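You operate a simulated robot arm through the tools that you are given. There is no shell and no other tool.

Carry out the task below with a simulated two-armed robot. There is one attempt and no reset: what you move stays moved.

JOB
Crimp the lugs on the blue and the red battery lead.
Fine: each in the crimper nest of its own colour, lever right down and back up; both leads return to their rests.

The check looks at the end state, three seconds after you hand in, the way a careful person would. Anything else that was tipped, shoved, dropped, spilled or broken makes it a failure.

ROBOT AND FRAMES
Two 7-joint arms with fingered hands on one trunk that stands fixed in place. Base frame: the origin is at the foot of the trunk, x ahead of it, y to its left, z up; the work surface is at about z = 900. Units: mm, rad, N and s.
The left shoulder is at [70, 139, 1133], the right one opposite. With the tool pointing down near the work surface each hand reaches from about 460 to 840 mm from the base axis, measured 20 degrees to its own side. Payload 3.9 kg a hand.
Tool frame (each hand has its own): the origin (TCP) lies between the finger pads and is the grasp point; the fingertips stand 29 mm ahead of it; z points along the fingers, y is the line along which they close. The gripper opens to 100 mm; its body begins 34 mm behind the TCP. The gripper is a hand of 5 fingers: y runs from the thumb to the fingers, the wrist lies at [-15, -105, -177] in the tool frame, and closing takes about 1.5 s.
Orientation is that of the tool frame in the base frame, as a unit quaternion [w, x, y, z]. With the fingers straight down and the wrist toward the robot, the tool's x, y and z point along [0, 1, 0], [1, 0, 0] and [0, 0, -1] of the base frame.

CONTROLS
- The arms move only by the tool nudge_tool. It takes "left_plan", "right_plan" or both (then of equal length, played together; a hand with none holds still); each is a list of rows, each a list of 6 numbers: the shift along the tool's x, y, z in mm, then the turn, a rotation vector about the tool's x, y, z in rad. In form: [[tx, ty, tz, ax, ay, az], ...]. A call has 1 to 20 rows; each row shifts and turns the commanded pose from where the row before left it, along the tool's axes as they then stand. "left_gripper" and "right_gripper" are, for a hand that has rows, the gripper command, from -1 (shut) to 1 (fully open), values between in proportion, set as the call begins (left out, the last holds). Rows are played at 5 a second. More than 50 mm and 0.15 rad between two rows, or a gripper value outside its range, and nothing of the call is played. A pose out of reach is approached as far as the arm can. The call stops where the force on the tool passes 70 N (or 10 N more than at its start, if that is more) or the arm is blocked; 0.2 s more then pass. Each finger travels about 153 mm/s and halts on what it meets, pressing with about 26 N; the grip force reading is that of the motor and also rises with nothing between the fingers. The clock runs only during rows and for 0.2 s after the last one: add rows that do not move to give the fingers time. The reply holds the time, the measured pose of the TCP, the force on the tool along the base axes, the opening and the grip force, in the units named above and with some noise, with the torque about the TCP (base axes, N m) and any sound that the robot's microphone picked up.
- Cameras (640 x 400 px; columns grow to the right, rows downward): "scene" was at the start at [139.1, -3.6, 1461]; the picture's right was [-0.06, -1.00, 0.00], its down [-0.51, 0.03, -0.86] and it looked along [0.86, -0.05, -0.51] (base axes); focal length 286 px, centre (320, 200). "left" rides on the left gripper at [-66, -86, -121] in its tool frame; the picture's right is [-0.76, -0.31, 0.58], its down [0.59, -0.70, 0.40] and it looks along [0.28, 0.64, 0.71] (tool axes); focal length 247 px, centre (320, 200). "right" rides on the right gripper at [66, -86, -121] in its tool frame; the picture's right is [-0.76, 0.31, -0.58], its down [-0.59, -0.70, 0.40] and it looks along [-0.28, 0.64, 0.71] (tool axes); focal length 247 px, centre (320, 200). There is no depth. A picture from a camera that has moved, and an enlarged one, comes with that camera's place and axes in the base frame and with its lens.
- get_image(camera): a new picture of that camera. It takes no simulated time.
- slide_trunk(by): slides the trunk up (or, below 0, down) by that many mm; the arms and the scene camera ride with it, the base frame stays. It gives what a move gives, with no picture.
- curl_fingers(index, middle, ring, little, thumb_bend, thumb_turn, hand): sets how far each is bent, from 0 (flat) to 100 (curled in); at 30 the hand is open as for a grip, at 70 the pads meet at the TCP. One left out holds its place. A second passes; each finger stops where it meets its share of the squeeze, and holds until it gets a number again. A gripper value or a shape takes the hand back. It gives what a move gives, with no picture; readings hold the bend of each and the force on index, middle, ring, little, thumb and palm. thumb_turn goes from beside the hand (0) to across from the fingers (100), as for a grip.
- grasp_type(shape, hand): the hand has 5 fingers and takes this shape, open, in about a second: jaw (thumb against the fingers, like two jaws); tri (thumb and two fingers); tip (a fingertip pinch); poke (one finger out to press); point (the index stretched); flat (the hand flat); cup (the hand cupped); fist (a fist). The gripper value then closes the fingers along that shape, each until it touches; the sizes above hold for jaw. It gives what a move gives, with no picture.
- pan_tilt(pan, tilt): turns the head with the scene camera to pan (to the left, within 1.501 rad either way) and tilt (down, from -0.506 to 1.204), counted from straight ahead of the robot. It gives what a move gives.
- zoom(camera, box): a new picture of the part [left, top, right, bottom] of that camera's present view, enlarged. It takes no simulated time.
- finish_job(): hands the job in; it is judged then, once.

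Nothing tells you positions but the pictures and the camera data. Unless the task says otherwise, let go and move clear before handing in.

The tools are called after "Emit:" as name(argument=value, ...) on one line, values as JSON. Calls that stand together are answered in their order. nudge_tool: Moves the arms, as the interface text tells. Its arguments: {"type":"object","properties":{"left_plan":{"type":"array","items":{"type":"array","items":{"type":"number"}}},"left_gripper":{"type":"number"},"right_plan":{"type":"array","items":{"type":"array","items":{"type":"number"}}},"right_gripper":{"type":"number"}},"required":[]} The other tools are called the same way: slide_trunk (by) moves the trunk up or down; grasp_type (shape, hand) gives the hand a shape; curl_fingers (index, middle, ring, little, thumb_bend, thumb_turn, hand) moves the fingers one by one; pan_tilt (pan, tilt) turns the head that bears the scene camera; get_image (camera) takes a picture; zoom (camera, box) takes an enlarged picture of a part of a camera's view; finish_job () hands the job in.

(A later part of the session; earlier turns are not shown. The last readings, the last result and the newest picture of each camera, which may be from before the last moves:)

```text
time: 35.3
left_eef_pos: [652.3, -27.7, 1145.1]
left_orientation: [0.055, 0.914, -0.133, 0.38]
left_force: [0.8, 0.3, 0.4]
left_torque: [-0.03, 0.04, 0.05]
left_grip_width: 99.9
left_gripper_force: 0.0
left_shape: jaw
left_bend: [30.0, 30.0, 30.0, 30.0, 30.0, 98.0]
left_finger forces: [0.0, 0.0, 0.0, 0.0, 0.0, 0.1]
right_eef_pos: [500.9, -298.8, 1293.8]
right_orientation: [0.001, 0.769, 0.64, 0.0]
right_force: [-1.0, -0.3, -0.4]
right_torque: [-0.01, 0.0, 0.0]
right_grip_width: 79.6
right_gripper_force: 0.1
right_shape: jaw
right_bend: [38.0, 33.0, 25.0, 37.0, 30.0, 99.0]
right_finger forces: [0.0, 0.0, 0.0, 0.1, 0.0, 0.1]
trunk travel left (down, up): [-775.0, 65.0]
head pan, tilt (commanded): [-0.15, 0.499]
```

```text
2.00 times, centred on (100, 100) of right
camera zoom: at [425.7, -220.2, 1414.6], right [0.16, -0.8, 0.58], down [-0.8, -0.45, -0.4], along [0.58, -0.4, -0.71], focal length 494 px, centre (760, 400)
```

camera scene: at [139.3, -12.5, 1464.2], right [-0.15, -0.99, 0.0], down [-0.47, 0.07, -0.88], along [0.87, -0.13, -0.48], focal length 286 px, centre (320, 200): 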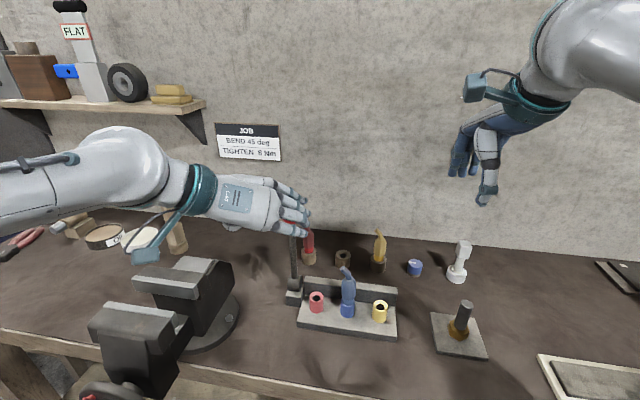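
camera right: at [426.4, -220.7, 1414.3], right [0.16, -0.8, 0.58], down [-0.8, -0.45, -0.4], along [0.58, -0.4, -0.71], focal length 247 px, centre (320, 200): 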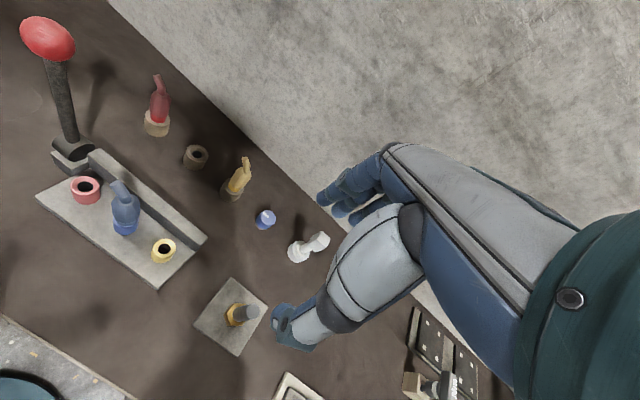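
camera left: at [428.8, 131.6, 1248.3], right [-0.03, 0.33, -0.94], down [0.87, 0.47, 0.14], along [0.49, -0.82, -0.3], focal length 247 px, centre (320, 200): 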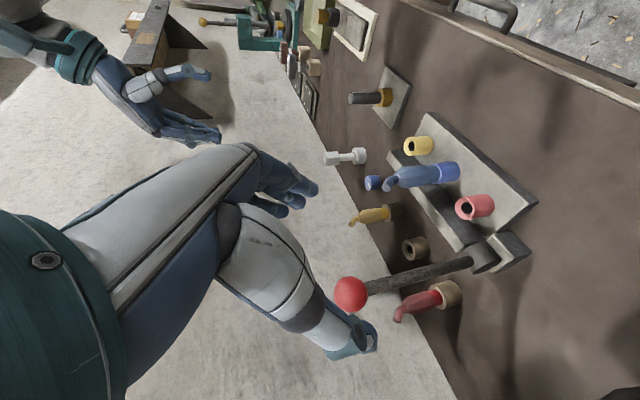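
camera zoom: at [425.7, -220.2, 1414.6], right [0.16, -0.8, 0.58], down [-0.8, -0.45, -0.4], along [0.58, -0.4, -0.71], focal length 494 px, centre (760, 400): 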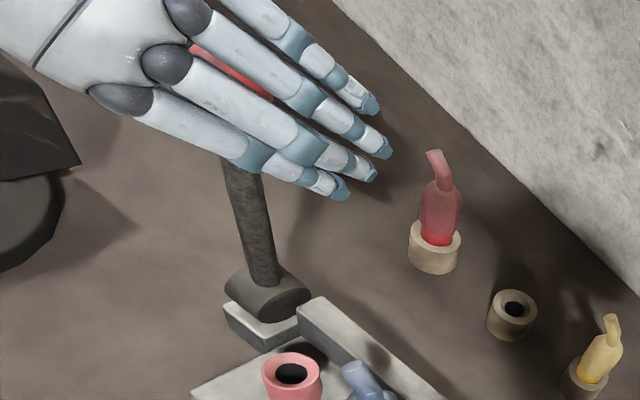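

Emit:
nudge_tool(left_plan=[[1, 1, 4, 0, 0, 0], [1, 1, 4, 0, 0, 0], [0, 0, 0, 0, 0, 0]])

Emit:
nudge_tool(left_plan=[[0, 0, 0, 0, 0, 0], [0, 0, 0, 0, 0, 0], [0, 0, 0, 0, 0, 0], [0, 0, 0, 0, 0, 0], [0, 0, 0, 0, 0, 0], [0, 0, 0, 0, 0, 0], [0, 0, 0, 0, 0, 0], [0, 0, 0, 0, 0, 0]], left_gripper=-0.5)

Emit:
zoom(camera="left", box=[240, 140, 480, 380])

Emit:
zoom(camera="right", box=[0, 0, 200, 200])

Emit:
zoom(camera="scene", box=[220, 160, 380, 320])

```text
time: 36.1
left_eef_pos: [658.0, -31.1, 1139.6]
left_orientation: [0.056, 0.914, -0.133, 0.38]
left_force: [-0.3, -1.0, -0.3]
left_torque: [0.01, -0.03, 0.0]
left_grip_width: 99.7
left_gripper_force: 0.0
left_shape: jaw
left_bend: [30.0, 30.0, 30.0, 30.0, 30.0, 98.0]
left_finger forces: [0.0, 0.1, 0.0, 0.1, 0.0, 0.0]
right_eef_pos: [500.7, -298.1, 1292.3]
right_orientation: [0.0, 0.769, 0.639, -0.001]
right_force: [0.3, -0.1, -0.8]
right_torque: [0.02, -0.01, -0.01]
right_grip_width: 79.5
right_gripper_force: 0.1
right_shape: jaw
right_bend: [38.0, 33.0, 25.0, 37.0, 30.0, 99.0]
right_finger forces: [0.0, 0.0, 0.0, 0.1, 0.1, 0.0]
trunk travel left (down, up): [-775.0, 65.0]
head pan, tilt (commanded): [-0.15, 0.499]
```

```text
time: 37.9
left_eef_pos: [657.5, -31.4, 1140.6]
left_orientation: [0.055, 0.914, -0.134, 0.38]
left_force: [-0.3, 0.1, -0.2]
left_torque: [-0.01, 0.02, 0.04]
left_grip_width: 25.2
left_gripper_force: 0.0
left_shape: jaw
left_bend: [53.0, 54.0, 74.0, 54.0, 48.0, 100.0]
left_finger forces: [0.0, 0.0, 0.0, 0.0, 0.0, 0.0]
right_eef_pos: [500.8, -299.2, 1293.3]
right_orientation: [0.0, 0.769, 0.64, 0.0]
right_force: [-0.3, 0.3, -0.8]
right_torque: [0.02, 0.01, -0.02]
right_grip_width: 79.8
right_gripper_force: 0.1
right_shape: jaw
right_bend: [38.0, 33.0, 25.0, 37.0, 30.0, 99.0]
right_finger forces: [0.0, 0.0, 0.0, 0.0, 0.0, 0.0]
trunk travel left (down, up): [-775.0, 65.0]
head pan, tilt (commanded): [-0.15, 0.499]
```

```text
1.67 times, centred on (360, 260) of left
camera zoom: at [554.6, 88.2, 1179.4], right [-0.03, 0.33, -0.94], down [0.87, 0.47, 0.14], along [0.49, -0.82, -0.3], focal length 412 px, centre (253, 100)
```

zoom: 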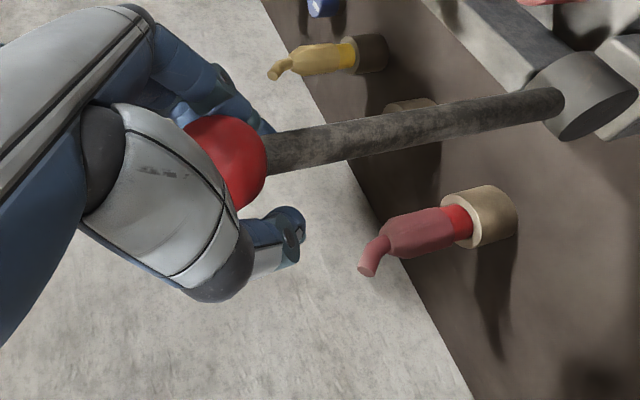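

```text
2.00 times, centred on (100, 100) of right
camera zoom: at [426.2, -220.3, 1414.5], right [0.16, -0.8, 0.58], down [-0.8, -0.45, -0.4], along [0.58, -0.4, -0.71], focal length 494 px, centre (760, 400)
```

zoom: 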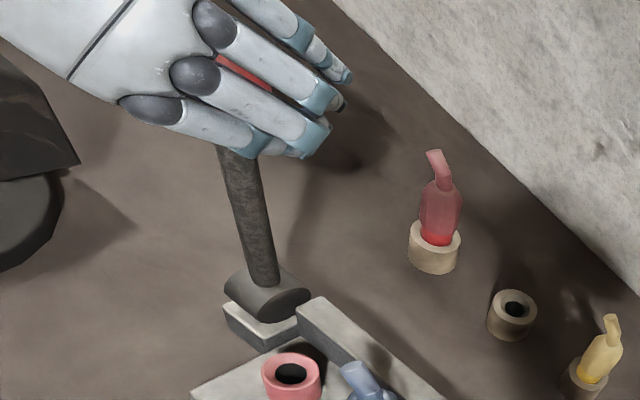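

```text
2.50 times, centred on (300, 240) of scene
camera zoom: at [139.1, -12.1, 1464.3], right [-0.15, -0.99, 0.0], down [-0.47, 0.07, -0.88], along [0.87, -0.13, -0.48], focal length 714 px, centre (370, 100)
```

zoom: 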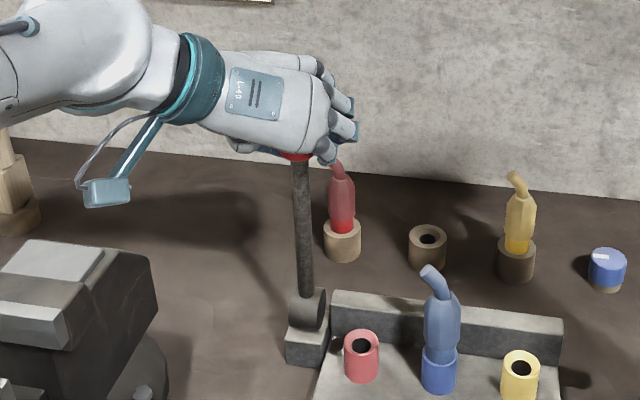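

The hand now cages the ball without touching it, so I need a real hold. I'll open ring and little so the shaft has room to sweep, and squeeze with index, middle and thumb only.

Emit:
curl_fingers(hand="left", index=72, middle=72, ring=25, little=25, thumb_bend=72)

Emit:
zoom(camera="left", box=[240, 140, 480, 380])

Emit:
zoom(camera="scene", box=[220, 160, 380, 320])

```text
time: 38.9
left_eef_pos: [657.9, -32.8, 1139.9]
left_orientation: [0.055, 0.914, -0.134, 0.379]
left_force: [-1.4, -5.6, -4.8]
left_torque: [0.0, 0.02, 0.04]
left_grip_width: 13.7
left_gripper_force: 11.0
left_shape: fingers
left_bend: [62.0, 72.0, 25.0, 25.0, 66.0, 100.0]
left_finger forces: [12.3, 1.3, 0.0, 0.0, 7.8, 0.1]
right_eef_pos: [501.4, -300.8, 1292.7]
right_orientation: [-0.001, 0.769, 0.64, 0.001]
right_force: [-0.4, -0.4, 0.1]
right_torque: [-0.03, -0.01, 0.0]
right_grip_width: 79.8
right_gripper_force: 0.0
right_shape: jaw
right_bend: [38.0, 33.0, 25.0, 37.0, 30.0, 99.0]
right_finger forces: [0.0, 0.1, 0.0, 0.0, 0.1, 0.0]
trunk travel left (down, up): [-775.0, 65.0]
head pan, tilt (commanded): [-0.15, 0.499]
```

```text
1.67 times, centred on (360, 260) of left
camera zoom: at [554.6, 86.6, 1179.0], right [-0.03, 0.33, -0.94], down [0.87, 0.47, 0.13], along [0.49, -0.82, -0.3], focal length 412 px, centre (253, 100)
```

zoom: 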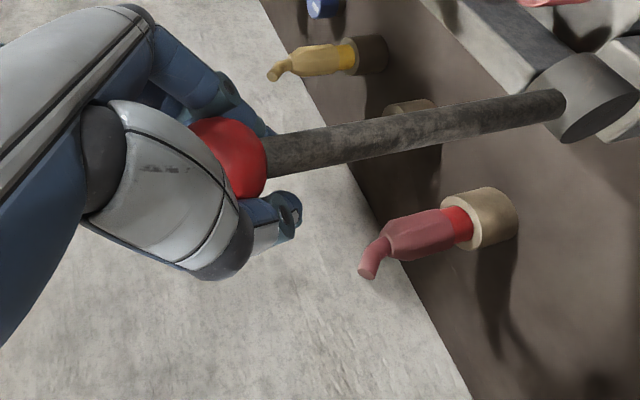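

```text
2.50 times, centred on (300, 240) of scene
camera zoom: at [139.3, -13.8, 1464.2], right [-0.15, -0.99, 0.0], down [-0.47, 0.07, -0.88], along [0.87, -0.13, -0.48], focal length 714 px, centre (370, 100)
```

zoom: 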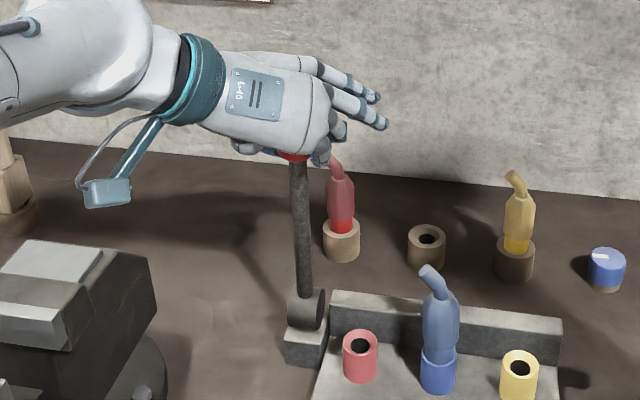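

Index and thumb are gripping the ball. I'll begin pulling it along its arc toward the robot, first 15°, then check that it follows.

Emit:
nudge_tool(left_plan=[[-11.9, 0, -10.9, 0, 0, 0], [-12.8, 0, -9.8, 0, 0, 0], [-13.6, 0, -8.7, 0, 0, 0], [0, 0, 0, 0, 0, 0]])

Emit:
zoom(camera="left", box=[200, 140, 440, 380])

Emit:
zoom(camera="right", box=[0, 0, 200, 200])

Emit:
zoom(camera="scene", box=[220, 160, 380, 320])

```text
time: 39.9
left_eef_pos: [612.0, -18.2, 1132.6]
left_orientation: [0.055, 0.914, -0.134, 0.379]
left_force: [2.4, -1.5, -7.1]
left_torque: [0.04, -0.11, 0.04]
left_grip_width: 14.1
left_gripper_force: 10.5
left_shape: fingers
left_bend: [62.0, 72.0, 25.0, 25.0, 66.0, 100.0]
left_finger forces: [11.7, 0.4, 0.0, 0.0, 9.1, 0.1]
right_eef_pos: [502.3, -300.1, 1291.6]
right_orientation: [0.0, 0.768, 0.64, -0.001]
right_force: [-0.4, 0.4, -0.4]
right_torque: [-0.01, 0.0, -0.02]
right_grip_width: 79.8
right_gripper_force: 0.2
right_shape: jaw
right_bend: [38.0, 33.0, 25.0, 37.0, 30.0, 99.0]
right_finger forces: [0.0, 0.0, 0.0, 0.0, 0.0, 0.1]
trunk travel left (down, up): [-775.0, 65.0]
head pan, tilt (commanded): [-0.15, 0.499]
```

```text
1.67 times, centred on (320, 260) of left
camera zoom: at [509.1, 101.6, 1172.6], right [-0.04, 0.33, -0.94], down [0.87, 0.47, 0.13], along [0.49, -0.82, -0.3], focal length 412 px, centre (320, 100)
```

zoom: 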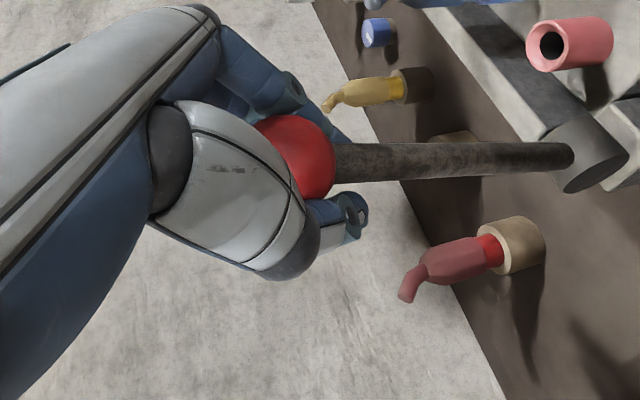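

```text
2.00 times, centred on (100, 100) of right
camera zoom: at [427.9, -220.8, 1413.8], right [0.16, -0.8, 0.58], down [-0.8, -0.45, -0.4], along [0.58, -0.39, -0.71], focal length 494 px, centre (760, 400)
```

zoom: 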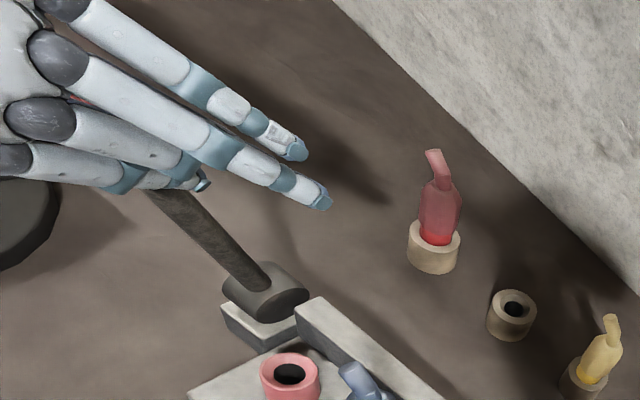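

```text
2.50 times, centred on (300, 240) of scene
camera zoom: at [140.8, -12.7, 1464.0], right [-0.15, -0.99, 0.0], down [-0.47, 0.07, -0.88], along [0.87, -0.13, -0.48], focal length 714 px, centre (370, 100)
```

zoom: 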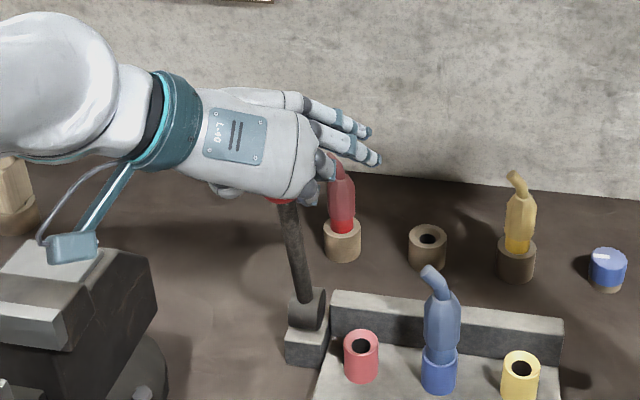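

The lever follows smoothly with only a few newtons. I'll continue to about 45° while tilting the hand gradually back toward vertical, to keep the forearm clear of the vise.

Emit:
nudge_tool(left_plan=[[-15.1, 0, -7.4, 0, -0.0465, 0], [-15.9, 0, -5.6, 0, -0.0465, 0], [-16.6, 0, -3.4, 0, -0.0465, 0], [-16.8, 0, -1.3, 0, -0.0465, 0], [-16.8, 0, 0.9, 0, -0.0465, 0], [-16.6, 0, 3.1, 0, -0.0465, 0], [0, 0, 0, 0, 0, 0]])

Emit:
get_image(camera="left")

Emit:
get_image(camera="right")

Emit:
get_image(camera="scene")

```text
time: 41.5
left_eef_pos: [530.1, 7.5, 1082.6]
left_orientation: [0.037, 0.958, -0.139, 0.248]
left_force: [7.4, -0.9, -1.6]
left_torque: [-0.12, -0.17, -0.12]
left_grip_width: 15.5
left_gripper_force: 12.8
left_shape: fingers
left_bend: [64.0, 67.0, 25.0, 25.0, 66.0, 100.0]
left_finger forces: [7.6, 5.1, 0.1, 0.0, 13.1, 0.0]
right_eef_pos: [502.0, -298.6, 1292.4]
right_orientation: [0.0, 0.769, 0.64, 0.0]
right_force: [1.0, -0.5, 0.0]
right_torque: [-0.01, 0.03, -0.01]
right_grip_width: 79.8
right_gripper_force: 0.1
right_shape: jaw
right_bend: [38.0, 33.0, 25.0, 37.0, 30.0, 99.0]
right_finger forces: [0.0, 0.0, 0.1, 0.0, 0.0, 0.0]
trunk travel left (down, up): [-775.0, 65.0]
head pan, tilt (commanded): [-0.15, 0.499]
```

```text
taken
camera left: at [442.3, 122.0, 1156.7], right [-0.28, 0.4, -0.87], down [0.88, 0.47, -0.06], along [0.38, -0.78, -0.49], focal length 247 px, centre (320, 200)
```

left: 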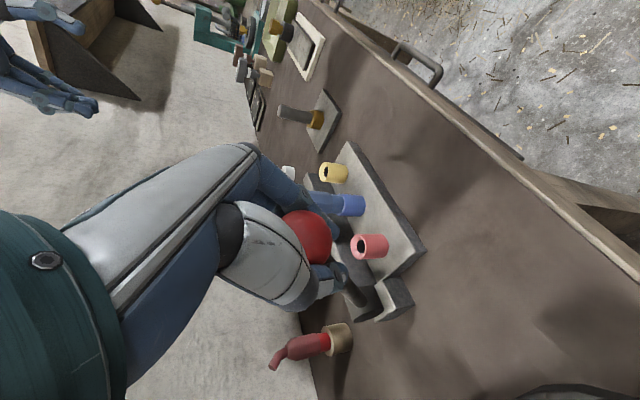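

```text
taken
camera right: at [428.0, -220.4, 1413.8], right [0.16, -0.8, 0.58], down [-0.8, -0.45, -0.4], along [0.58, -0.4, -0.71], focal length 247 px, centre (320, 200)
```

right: 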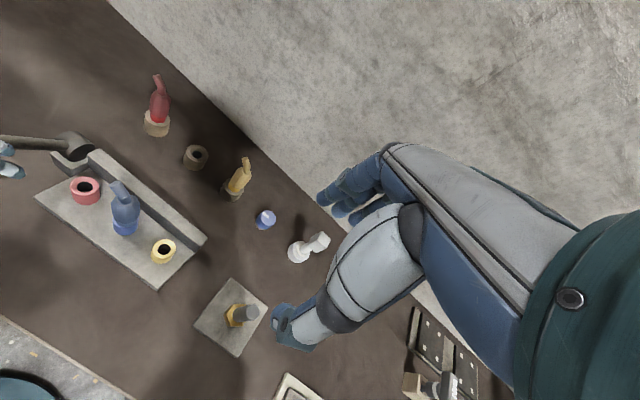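

```text
taken
camera scene: at [141.0, -12.3, 1464.1], right [-0.15, -0.99, 0.0], down [-0.47, 0.07, -0.88], along [0.87, -0.13, -0.48], focal length 286 px, centre (320, 200)
```

scene: 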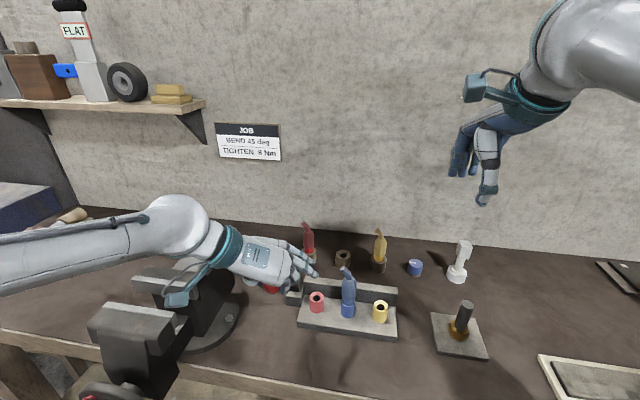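

The lever is at about 45° and following well. Before going lower I'll look left to check clearance between the left forearm and the vise.

Emit:
pan_tilt(pan=0.35, tilt=0.65)

Emit:
get_image(camera="scene")

```text
time: 42.4
left_eef_pos: [529.2, 7.8, 1082.8]
left_orientation: [0.037, 0.958, -0.14, 0.247]
left_force: [4.0, 0.9, -5.1]
left_torque: [-0.11, -0.12, -0.14]
left_grip_width: 15.2
left_gripper_force: 13.3
left_shape: fingers
left_bend: [64.0, 67.0, 25.0, 25.0, 66.0, 100.0]
left_finger forces: [9.2, 4.4, 0.0, 0.0, 12.7, 0.0]
right_eef_pos: [503.5, -297.4, 1291.6]
right_orientation: [0.0, 0.769, 0.64, 0.001]
right_force: [-0.3, -0.3, -0.5]
right_torque: [0.01, -0.03, -0.01]
right_grip_width: 79.8
right_gripper_force: 0.1
right_shape: jaw
right_bend: [38.0, 33.0, 25.0, 37.0, 30.0, 99.0]
right_finger forces: [0.0, 0.0, 0.1, 0.0, 0.0, 0.1]
trunk travel left (down, up): [-775.0, 65.0]
head pan, tilt (commanded): [0.351, 0.649]
```

```text
taken
camera scene: at [132.3, 31.3, 1450.7], right [0.34, -0.94, 0.0], down [-0.57, -0.21, -0.8], along [0.75, 0.27, -0.61], focal length 286 px, centre (320, 200)
```

scene: 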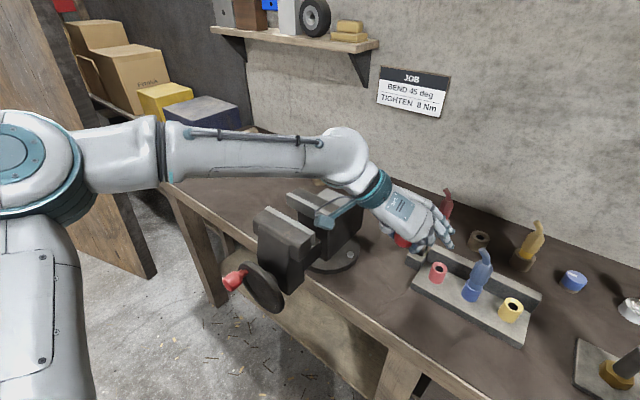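

The elbow is high, at around z=1300, and the forearm passes well above and in front of the vise, so there is room. I'll continue pulling the lever down to about 70°.

Emit:
nudge_tool(left_plan=[[-16.1, 0, 5.0, 0, -0.0465, 0], [-15.3, 0, 7.2, 0, -0.0465, 0], [-14.1, 0, 8.9, 0, -0.0465, 0], [-12.9, 0, 10.7, 0, -0.0465, 0], [-11.2, 0, 12.2, 0, -0.0465, 0], [0, 0, 0, 0, 0, 0]])

Emit:
get_image(camera="scene")

Emit:
get_image(camera="left")

Emit:
get_image(camera="right")

```text
time: 43.8
left_eef_pos: [485.2, 19.0, 1011.9]
left_orientation: [0.02, 0.981, -0.143, 0.133]
left_force: [-2.8, -0.6, 2.5]
left_torque: [0.03, -0.25, -0.06]
left_grip_width: 0.1
left_gripper_force: 1.6
left_shape: fingers
left_bend: [72.0, 72.0, 25.0, 25.0, 71.0, 100.0]
left_finger forces: [0.0, 0.0, 0.0, 0.0, 0.0, 3.4]
right_eef_pos: [503.8, -300.4, 1291.8]
right_orientation: [-0.001, 0.769, 0.639, -0.001]
right_force: [0.3, -0.8, 0.8]
right_torque: [0.03, 0.02, 0.01]
right_grip_width: 79.8
right_gripper_force: 0.1
right_shape: jaw
right_bend: [38.0, 33.0, 25.0, 37.0, 30.0, 99.0]
right_finger forces: [0.0, 0.0, 0.0, 0.0, 0.0, 0.1]
trunk travel left (down, up): [-775.0, 65.0]
head pan, tilt (commanded): [0.351, 0.649]
```

```text
taken
camera scene: at [133.7, 29.9, 1450.4], right [0.34, -0.94, 0.0], down [-0.57, -0.21, -0.8], along [0.75, 0.27, -0.61], focal length 286 px, centre (320, 200)
```

scene: 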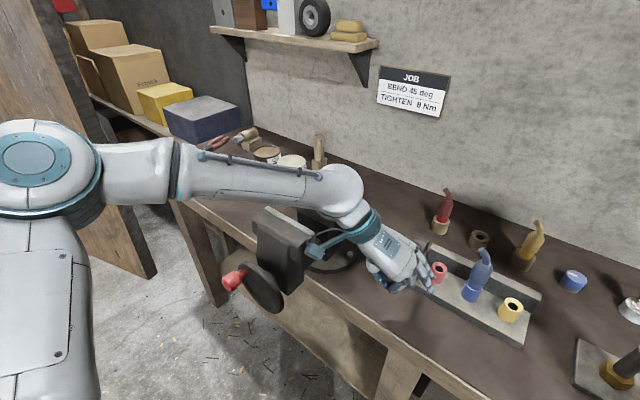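

```text
taken
camera left: at [418.1, 128.7, 1111.0], right [-0.46, 0.46, -0.76], down [0.85, 0.48, -0.23], along [0.26, -0.75, -0.61], focal length 247 px, centre (320, 200)
```

left: 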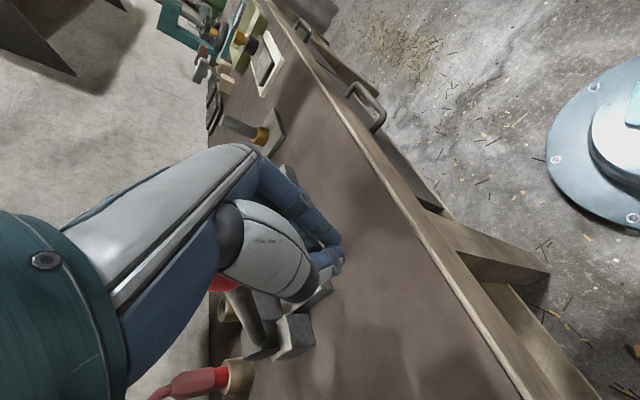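

```text
taken
camera right: at [429.2, -221.8, 1412.8], right [0.17, -0.8, 0.58], down [-0.8, -0.45, -0.4], along [0.58, -0.39, -0.71], focal length 247 px, centre (320, 200)
```

right: 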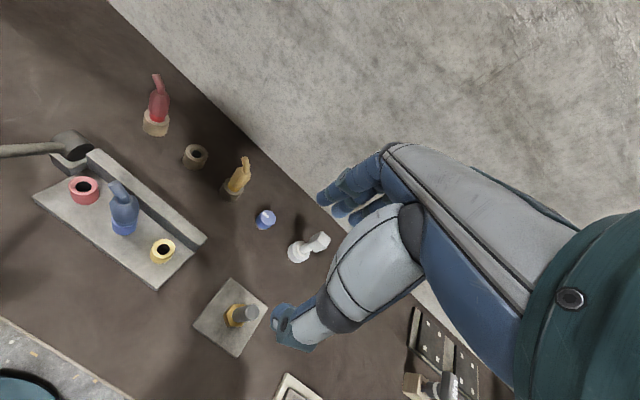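

The ball slipped out of the fingertips toward the little-finger side; the lever is holding somewhere past 50°. I'll look closely before re-gripping.

Emit:
zoom(camera="left", box=[180, 180, 380, 380])

Emit:
zoom(camera="scene", box=[320, 180, 480, 340])

Emit:
zoom(camera="right", box=[0, 80, 160, 240])

```text
2.00 times, centred on (280, 280) of left
camera zoom: at [418.1, 128.7, 1111.0], right [-0.46, 0.46, -0.76], down [0.85, 0.48, -0.23], along [0.26, -0.75, -0.61], focal length 494 px, centre (400, 40)
```

zoom: 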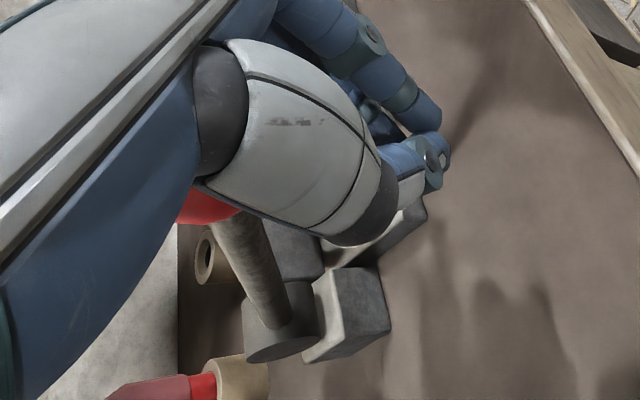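

```text
2.50 times, centred on (400, 260) of scene
camera zoom: at [133.7, 29.9, 1450.4], right [0.34, -0.94, 0.0], down [-0.57, -0.21, -0.8], along [0.75, 0.27, -0.61], focal length 714 px, centre (120, 50)
```

zoom: 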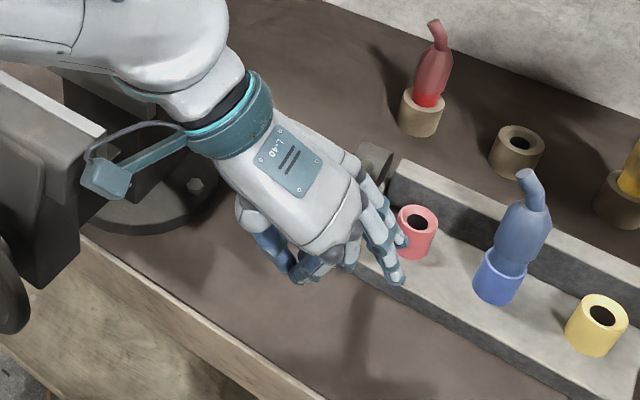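

```text
2.50 times, centred on (80, 160) of right
camera zoom: at [429.2, -221.8, 1412.8], right [0.17, -0.8, 0.58], down [-0.8, -0.45, -0.4], along [0.58, -0.39, -0.71], focal length 617 px, centre (920, 300)
```

zoom: 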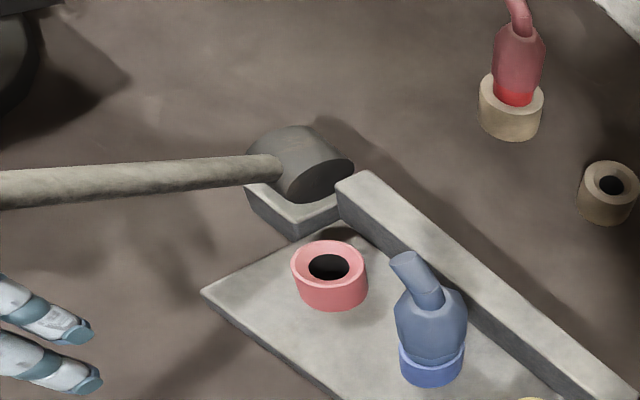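

The lever rests at about 54° with the ball under the palm, forward of the thumb, and nothing is hooked. I'll lift the hand clear and see whether the lever stays or springs back.

Emit:
nudge_tool(left_plan=[[-5, 0, -10, 0, 0, 0], [-5, 0, -15, 0, 0, 0], [-5, 0, -20, 0, 0, 0], [0, 0, -20, 0, 0, 0], [0, 0, -20, 0, 0, 0], [0, 0, 0, 0, 0, 0]])

Emit:
grasp_type(hand="left", shape="tri")

Emit:
get_image(camera="left")

Emit:
get_image(camera="scene")

Emit:
get_image(camera="right")

```text
time: 45.2
left_eef_pos: [447.3, 30.8, 1091.3]
left_orientation: [0.02, 0.98, -0.143, 0.136]
left_force: [0.6, 0.8, -0.7]
left_torque: [0.0, -0.04, 0.0]
left_grip_width: 0.0
left_gripper_force: 0.1
left_shape: fingers
left_bend: [72.0, 72.0, 25.0, 25.0, 71.0, 100.0]
left_finger forces: [0.0, 0.0, 0.0, 0.0, 0.0, 0.0]
right_eef_pos: [500.5, -298.8, 1292.9]
right_orientation: [-0.001, 0.769, 0.64, 0.0]
right_force: [-0.7, -0.3, -0.1]
right_torque: [0.02, -0.04, 0.0]
right_grip_width: 79.8
right_gripper_force: 0.0
right_shape: jaw
right_bend: [38.0, 33.0, 25.0, 37.0, 30.0, 99.0]
right_finger forces: [0.0, 0.0, 0.0, 0.0, 0.0, 0.0]
trunk travel left (down, up): [-775.0, 65.0]
head pan, tilt (commanded): [0.351, 0.649]
```

```text
time: 46.1
left_eef_pos: [447.7, 30.8, 1091.6]
left_orientation: [0.02, 0.98, -0.144, 0.136]
left_force: [-0.2, 0.4, 0.6]
left_torque: [-0.01, 0.0, 0.0]
left_grip_width: 100.1
left_gripper_force: 0.0
left_shape: tri
left_bend: [30.0, 30.0, 99.0, 99.0, 30.0, 98.0]
left_finger forces: [0.0, 0.1, 0.0, 0.0, 0.1, 0.0]
right_eef_pos: [501.0, -299.8, 1292.7]
right_orientation: [0.0, 0.768, 0.64, 0.0]
right_force: [0.6, -0.8, -0.9]
right_torque: [-0.03, -0.01, 0.03]
right_grip_width: 79.8
right_gripper_force: 0.0
right_shape: jaw
right_bend: [38.0, 33.0, 25.0, 37.0, 30.0, 99.0]
right_finger forces: [0.0, 0.0, 0.1, 0.0, 0.0, 0.0]
trunk travel left (down, up): [-775.0, 65.0]
head pan, tilt (commanded): [0.351, 0.649]
```

```text
taken
camera left: at [379.4, 140.1, 1190.6], right [-0.46, 0.46, -0.76], down [0.85, 0.48, -0.22], along [0.26, -0.75, -0.61], focal length 247 px, centre (320, 200)
```

left: 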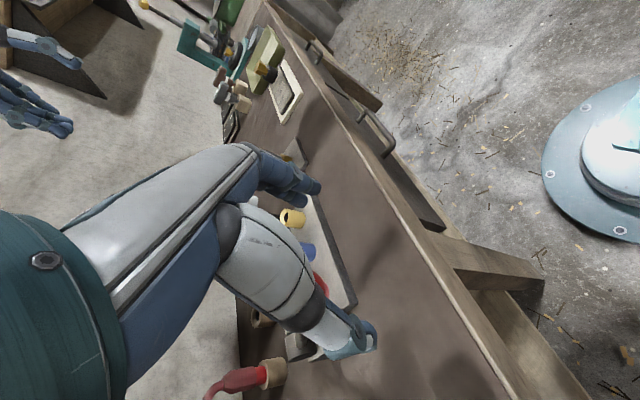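

```text
taken
camera scene: at [130.5, 31.3, 1450.9], right [0.34, -0.94, 0.0], down [-0.57, -0.21, -0.8], along [0.75, 0.27, -0.6], focal length 286 px, centre (320, 200)
```

scene: 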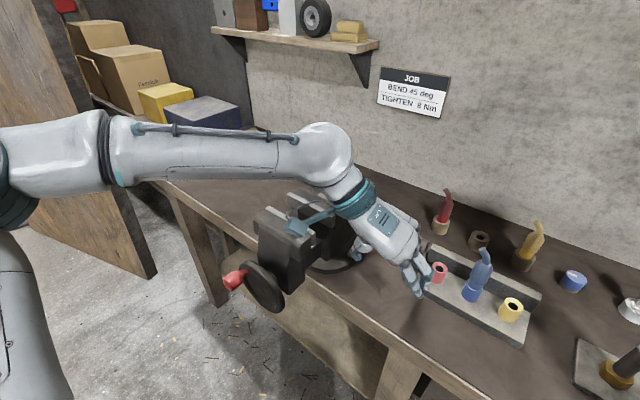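

```text
taken
camera right: at [426.0, -220.3, 1414.5], right [0.16, -0.8, 0.58], down [-0.8, -0.45, -0.4], along [0.58, -0.4, -0.71], focal length 247 px, centre (320, 200)
```

right: 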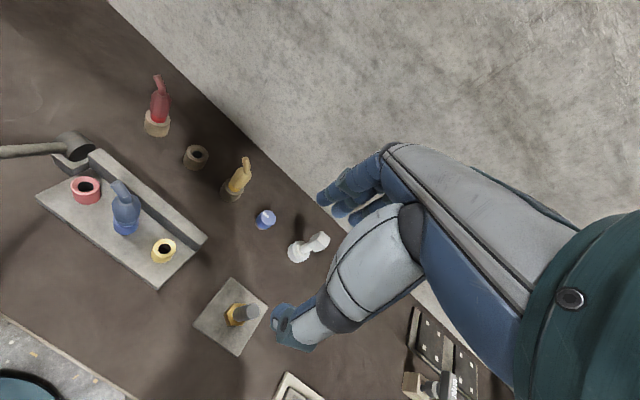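

The lever stays where it is left, so there is no spring. I'll reposition above it at a 35° tilt and look for the ball with the left camera for a stronger three-finger grip.

Emit:
nudge_tool(left_plan=[[7.8, 0, -27.4, 0, 0, 0], [7.8, 0, -27.4, 0, 0, 0], [0, 0, 0, 0, 0.112, 0], [0, 0, 0, 0, 0.112, 0], [0, 0, 0, 0, 0.111, 0], [0, 0, 0, 0, 0, 0]])

Emit:
get_image(camera="left")

Emit:
pan_tilt(pan=0.0, tilt=0.65)

Emit:
zoom(camera="scene", box=[200, 140, 400, 340])

```text
time: 47.5
left_eef_pos: [448.1, 30.6, 1147.8]
left_orientation: [0.043, 0.944, -0.137, 0.299]
left_force: [-0.2, 0.2, -0.7]
left_torque: [0.02, 0.01, 0.02]
left_grip_width: 100.1
left_gripper_force: 0.1
left_shape: tri
left_bend: [30.0, 30.0, 99.0, 99.0, 30.0, 98.0]
left_finger forces: [0.0, 0.0, 0.0, 0.0, 0.0, 0.0]
right_eef_pos: [502.0, -299.6, 1293.7]
right_orientation: [0.0, 0.769, 0.64, 0.0]
right_force: [-0.2, -0.4, -0.2]
right_torque: [0.01, 0.0, -0.01]
right_grip_width: 79.8
right_gripper_force: 0.0
right_shape: jaw
right_bend: [38.0, 33.0, 25.0, 37.0, 30.0, 99.0]
right_finger forces: [0.0, 0.0, 0.0, 0.1, 0.1, 0.1]
trunk travel left (down, up): [-775.0, 65.0]
head pan, tilt (commanded): [0.351, 0.649]
```

```text
taken
camera left: at [353.2, 147.5, 1210.1], right [-0.19, 0.38, -0.91], down [0.88, 0.47, 0.01], along [0.43, -0.8, -0.42], focal length 247 px, centre (320, 200)
```

left: 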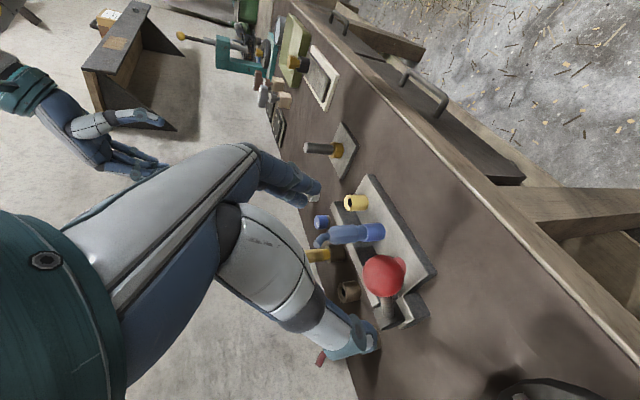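

```text
time: 48.3
left_eef_pos: [448.1, 30.3, 1149.7]
left_orientation: [0.044, 0.944, -0.138, 0.298]
left_force: [-0.4, 1.0, 0.0]
left_torque: [-0.01, 0.0, 0.0]
left_grip_width: 99.8
left_gripper_force: 0.1
left_shape: tri
left_bend: [30.0, 30.0, 99.0, 99.0, 30.0, 98.0]
left_finger forces: [0.0, 0.1, 0.0, 0.0, 0.0, 0.0]
right_eef_pos: [501.4, -298.6, 1293.1]
right_orientation: [0.001, 0.769, 0.64, 0.0]
right_force: [0.8, 0.0, 0.1]
right_torque: [0.01, -0.01, 0.0]
right_grip_width: 79.9
right_gripper_force: 0.0
right_shape: jaw
right_bend: [38.0, 33.0, 25.0, 37.0, 30.0, 99.0]
right_finger forces: [0.0, 0.0, 0.0, 0.0, 0.0, 0.1]
trunk travel left (down, up): [-775.0, 65.0]
head pan, tilt (commanded): [0.0, 0.649]
```

```text
2.00 times, centred on (300, 240) of scene
camera zoom: at [135.8, 1.7, 1450.9], right [0.0, -1.0, 0.0], down [-0.6, 0.0, -0.8], along [0.8, 0.0, -0.6], focal length 571 px, centre (360, 120)
```

zoom: 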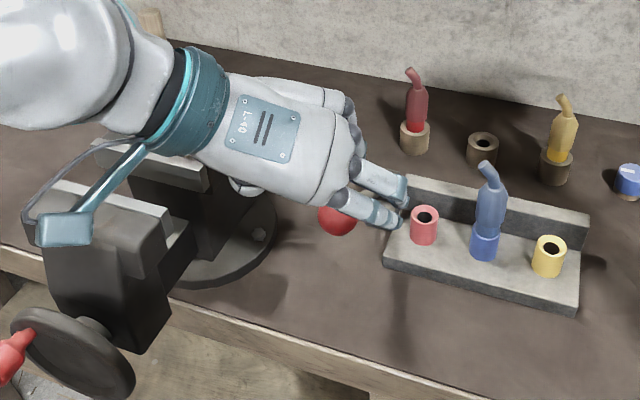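

The ball is at tool offset of about (-6,-6,91), consistent across two cameras. I'll approach so it sits at the TCP.

Emit:
nudge_tool(left_plan=[[-3, -3, 10, 0, 0, 0], [-3, -3, 20, 0, 0, 0], [0, 0, 20, 0, 0, 0], [0, 0, 20, 0, 0, 0], [0, 0, 12, 0, 0, 0], [0, 0, 0, 0, 0, 0]])

Emit:
get_image(camera="left")

Emit:
zoom(camera="scene", box=[220, 160, 380, 320])

```text
time: 49.7
left_eef_pos: [489.6, 24.8, 1078.1]
left_orientation: [0.043, 0.944, -0.138, 0.298]
left_force: [0.4, 0.3, 1.0]
left_torque: [-0.04, -0.01, 0.0]
left_grip_width: 100.0
left_gripper_force: 0.2
left_shape: tri
left_bend: [30.0, 30.0, 99.0, 99.0, 30.0, 98.0]
left_finger forces: [0.0, 0.0, 0.1, 0.0, 0.1, 0.1]
right_eef_pos: [500.2, -299.3, 1293.2]
right_orientation: [0.001, 0.769, 0.64, 0.0]
right_force: [0.2, 0.7, 0.2]
right_torque: [0.03, -0.01, -0.02]
right_grip_width: 79.6
right_gripper_force: 0.2
right_shape: jaw
right_bend: [38.0, 33.0, 25.0, 37.0, 30.0, 99.0]
right_finger forces: [0.0, 0.0, 0.0, 0.0, 0.0, 0.1]
trunk travel left (down, up): [-775.0, 65.0]
head pan, tilt (commanded): [0.0, 0.649]
```

```text
taken
camera left: at [395.7, 141.8, 1139.1], right [-0.19, 0.38, -0.91], down [0.88, 0.47, 0.01], along [0.43, -0.8, -0.42], focal length 247 px, centre (320, 200)
```

left: 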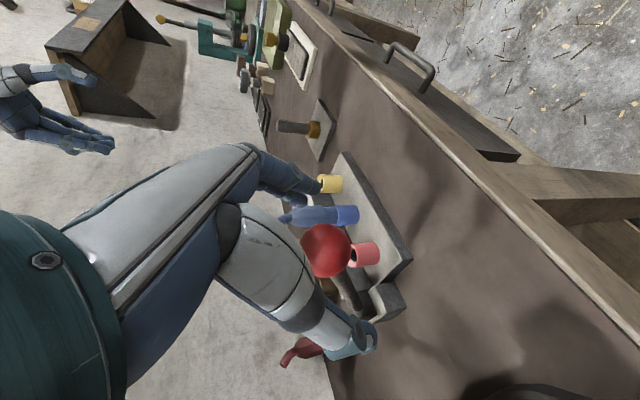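

```text
2.50 times, centred on (300, 240) of scene
camera zoom: at [135.6, 1.5, 1450.9], right [0.0, -1.0, 0.0], down [-0.6, 0.0, -0.8], along [0.8, 0.0, -0.6], focal length 714 px, centre (370, 100)
```

zoom: 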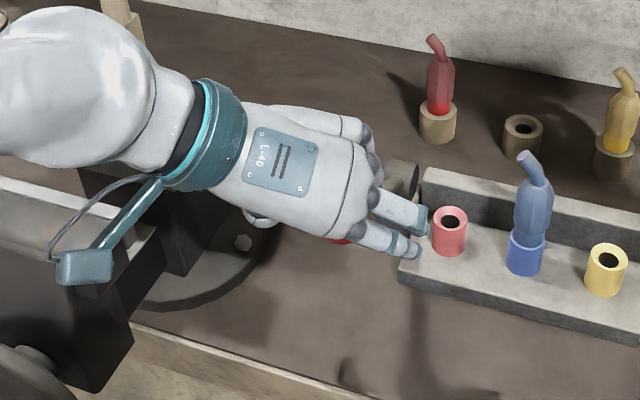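

Emit:
nudge_tool(left_plan=[[0, -1, 6, 0, 0, 0], [0, -1, 5, 0, 0, 0], [0, 0, 0, 0, 0, 0]])

Emit:
nudge_tool(left_plan=[[0, 0, 0, 0, 0, 0], [0, 0, 0, 0, 0, 0], [0, 0, 0, 0, 0, 0], [0, 0, 0, 0, 0, 0], [0, 0, 0, 0, 0, 0], [0, 0, 0, 0, 0, 0], [0, 0, 0, 0, 0, 0], [0, 0, 0, 0, 0, 0]], left_gripper=-0.9)

Emit:
get_image(camera="left")

Emit:
zoom(camera="scene", box=[220, 160, 380, 320])

```text
time: 50.5
left_eef_pos: [495.9, 24.3, 1068.5]
left_orientation: [0.044, 0.944, -0.138, 0.298]
left_force: [-0.6, 0.5, 0.4]
left_torque: [0.0, -0.01, -0.02]
left_grip_width: 99.8
left_gripper_force: 0.1
left_shape: tri
left_bend: [30.0, 30.0, 99.0, 99.0, 30.0, 98.0]
left_finger forces: [0.2, 0.0, 0.1, 0.1, 0.0, 0.0]
right_eef_pos: [501.4, -300.6, 1292.3]
right_orientation: [0.0, 0.769, 0.639, -0.001]
right_force: [-0.3, 0.6, 0.5]
right_torque: [0.0, 0.0, 0.01]
right_grip_width: 79.5
right_gripper_force: 0.1
right_shape: jaw
right_bend: [38.0, 33.0, 25.0, 37.0, 30.0, 99.0]
right_finger forces: [0.0, 0.0, 0.0, 0.0, 0.0, 0.0]
trunk travel left (down, up): [-775.0, 65.0]
head pan, tilt (commanded): [0.0, 0.649]
```

```text
time: 52.3
left_eef_pos: [498.3, 24.5, 1068.2]
left_orientation: [0.043, 0.944, -0.137, 0.298]
left_force: [1.8, -3.9, -3.7]
left_torque: [0.0, 0.02, 0.0]
left_grip_width: 23.5
left_gripper_force: 26.0
left_shape: tri
left_bend: [74.0, 56.0, 100.0, 100.0, 50.0, 100.0]
left_finger forces: [14.6, 11.6, 0.0, 0.0, 21.5, 0.0]
right_eef_pos: [500.5, -300.3, 1291.2]
right_orientation: [-0.001, 0.768, 0.64, 0.001]
right_force: [0.0, 0.0, 0.5]
right_torque: [-0.02, -0.01, 0.02]
right_grip_width: 79.6
right_gripper_force: 0.0
right_shape: jaw
right_bend: [38.0, 33.0, 25.0, 37.0, 30.0, 99.0]
right_finger forces: [0.0, 0.0, 0.0, 0.0, 0.1, 0.0]
trunk travel left (down, up): [-775.0, 65.0]
head pan, tilt (commanded): [0.0, 0.649]
```

```text
taken
camera left: at [403.1, 140.3, 1130.6], right [-0.19, 0.38, -0.91], down [0.88, 0.47, 0.01], along [0.43, -0.8, -0.42], focal length 247 px, centre (320, 200)
```

left: 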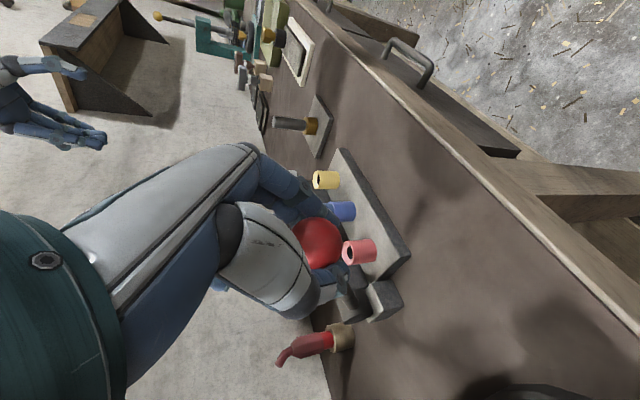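

```text
2.50 times, centred on (300, 240) of scene
camera zoom: at [136.7, 0.2, 1450.8], right [0.0, -1.0, 0.0], down [-0.61, 0.0, -0.8], along [0.8, 0.0, -0.61], focal length 714 px, centre (370, 100)
```

zoom: 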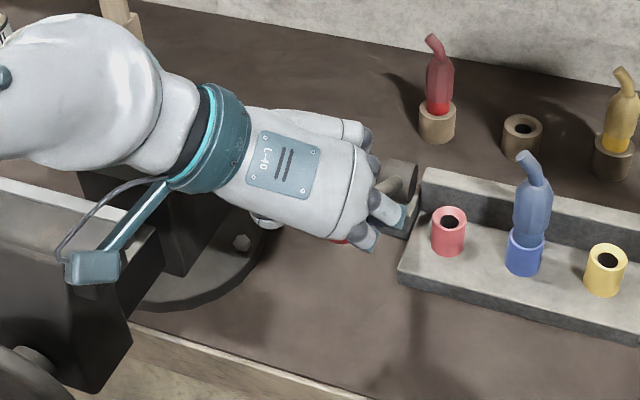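

A firm three-finger grip on the ball now (15/12/21 N). I'll continue the arc from about 57° to 70°, then check.

Emit:
nudge_tool(left_plan=[[-9.7, -0.3, 4.2, 0, 0, 0], [-14.3, -0.5, 7.3, 0, 0, 0], [-13.6, -0.4, 8.7, 0, 0, 0], [0, 0, 0, 0, 0, 0]])

Emit:
get_image(camera="left")

Emit:
get_image(camera="right")

```text
time: 53.3
left_eef_pos: [471.1, 29.5, 1034.7]
left_orientation: [0.044, 0.942, -0.142, 0.301]
left_force: [-25.4, -5.5, 26.4]
left_torque: [-0.11, -1.09, -0.29]
left_grip_width: 17.9
left_gripper_force: 25.9
left_shape: tri
left_bend: [75.0, 77.0, 100.0, 100.0, 80.0, 100.0]
left_finger forces: [0.1, 0.0, 36.9, 0.1, 0.0, 0.1]
right_eef_pos: [493.0, -299.5, 1295.9]
right_orientation: [0.002, 0.768, 0.64, 0.002]
right_force: [-0.3, -0.3, -0.3]
right_torque: [-0.02, 0.01, 0.04]
right_grip_width: 79.7
right_gripper_force: 0.1
right_shape: jaw
right_bend: [38.0, 33.0, 25.0, 37.0, 30.0, 99.0]
right_finger forces: [0.0, 0.1, 0.0, 0.0, 0.1, 0.1]
trunk travel left (down, up): [-775.0, 65.0]
head pan, tilt (commanded): [0.0, 0.649]
```

```text
taken
camera left: at [376.5, 147.1, 1096.6], right [-0.18, 0.38, -0.91], down [0.89, 0.46, 0.02], along [0.43, -0.8, -0.42], focal length 247 px, centre (320, 200)
```

left: 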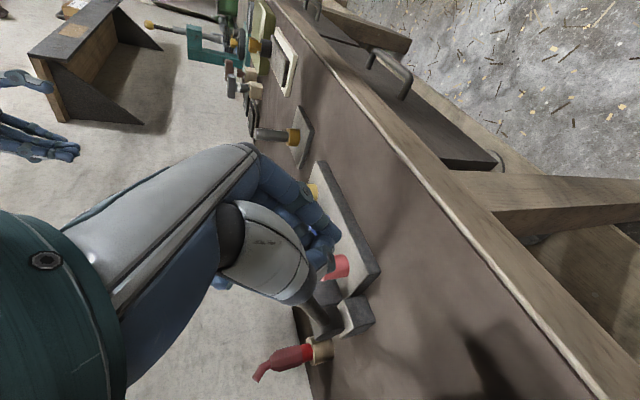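

```text
taken
camera right: at [417.3, -220.5, 1417.6], right [0.16, -0.8, 0.58], down [-0.8, -0.45, -0.4], along [0.58, -0.39, -0.71], focal length 247 px, centre (320, 200)
```

right: 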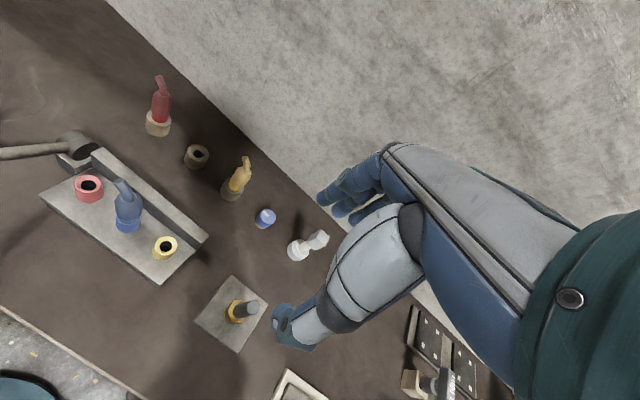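

The ball slipped again at nearly the same angle with about 37 N of reaction, so the lever stiffens or hits a stop near 57°. I'll measure the lever angle now and look at the pivot.

Emit:
zoom(camera="right", box=[0, 80, 160, 240])

Emit:
zoom(camera="scene", box=[260, 180, 380, 300])

Emit:
zoom(camera="left", box=[240, 200, 400, 360])

```text
2.50 times, centred on (80, 160) of right
camera zoom: at [417.3, -220.5, 1417.6], right [0.16, -0.8, 0.58], down [-0.8, -0.45, -0.4], along [0.58, -0.39, -0.71], focal length 617 px, centre (920, 300)
```

zoom: 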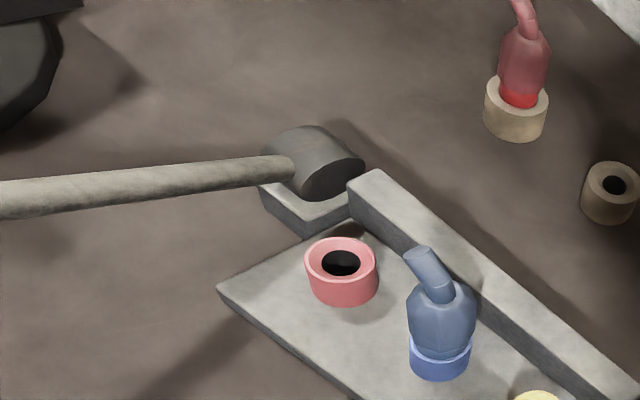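

```text
3.33 times, centred on (320, 240) of scene
camera zoom: at [126.8, 1.2, 1452.1], right [0.0, -1.0, 0.0], down [-0.6, 0.0, -0.8], along [0.8, 0.0, -0.6], focal length 952 px, centre (320, 67)
```

zoom: 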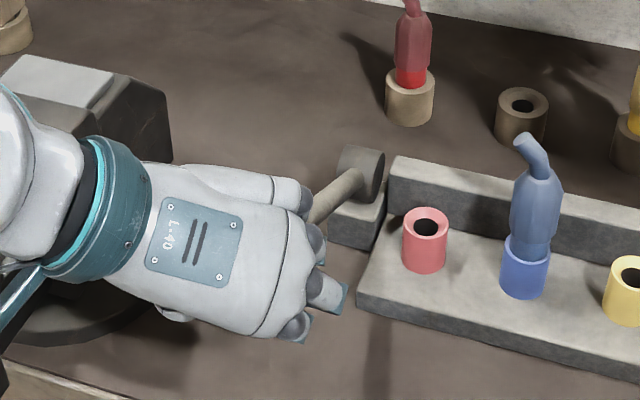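

```text
2.50 times, centred on (320, 280) of left
camera zoom: at [376.5, 147.1, 1096.6], right [-0.18, 0.38, -0.91], down [0.89, 0.46, 0.02], along [0.43, -0.8, -0.42], focal length 617 px, centre (320, 0)
```

zoom: 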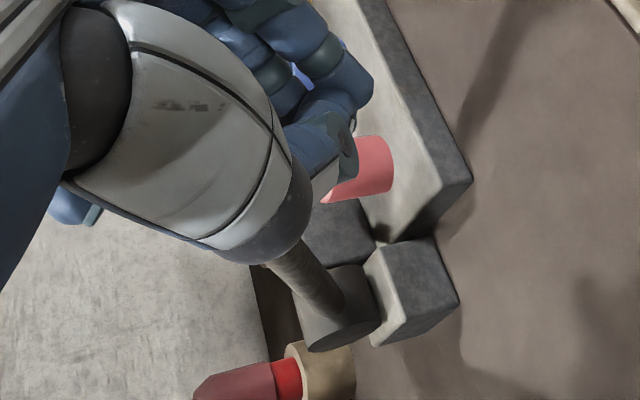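

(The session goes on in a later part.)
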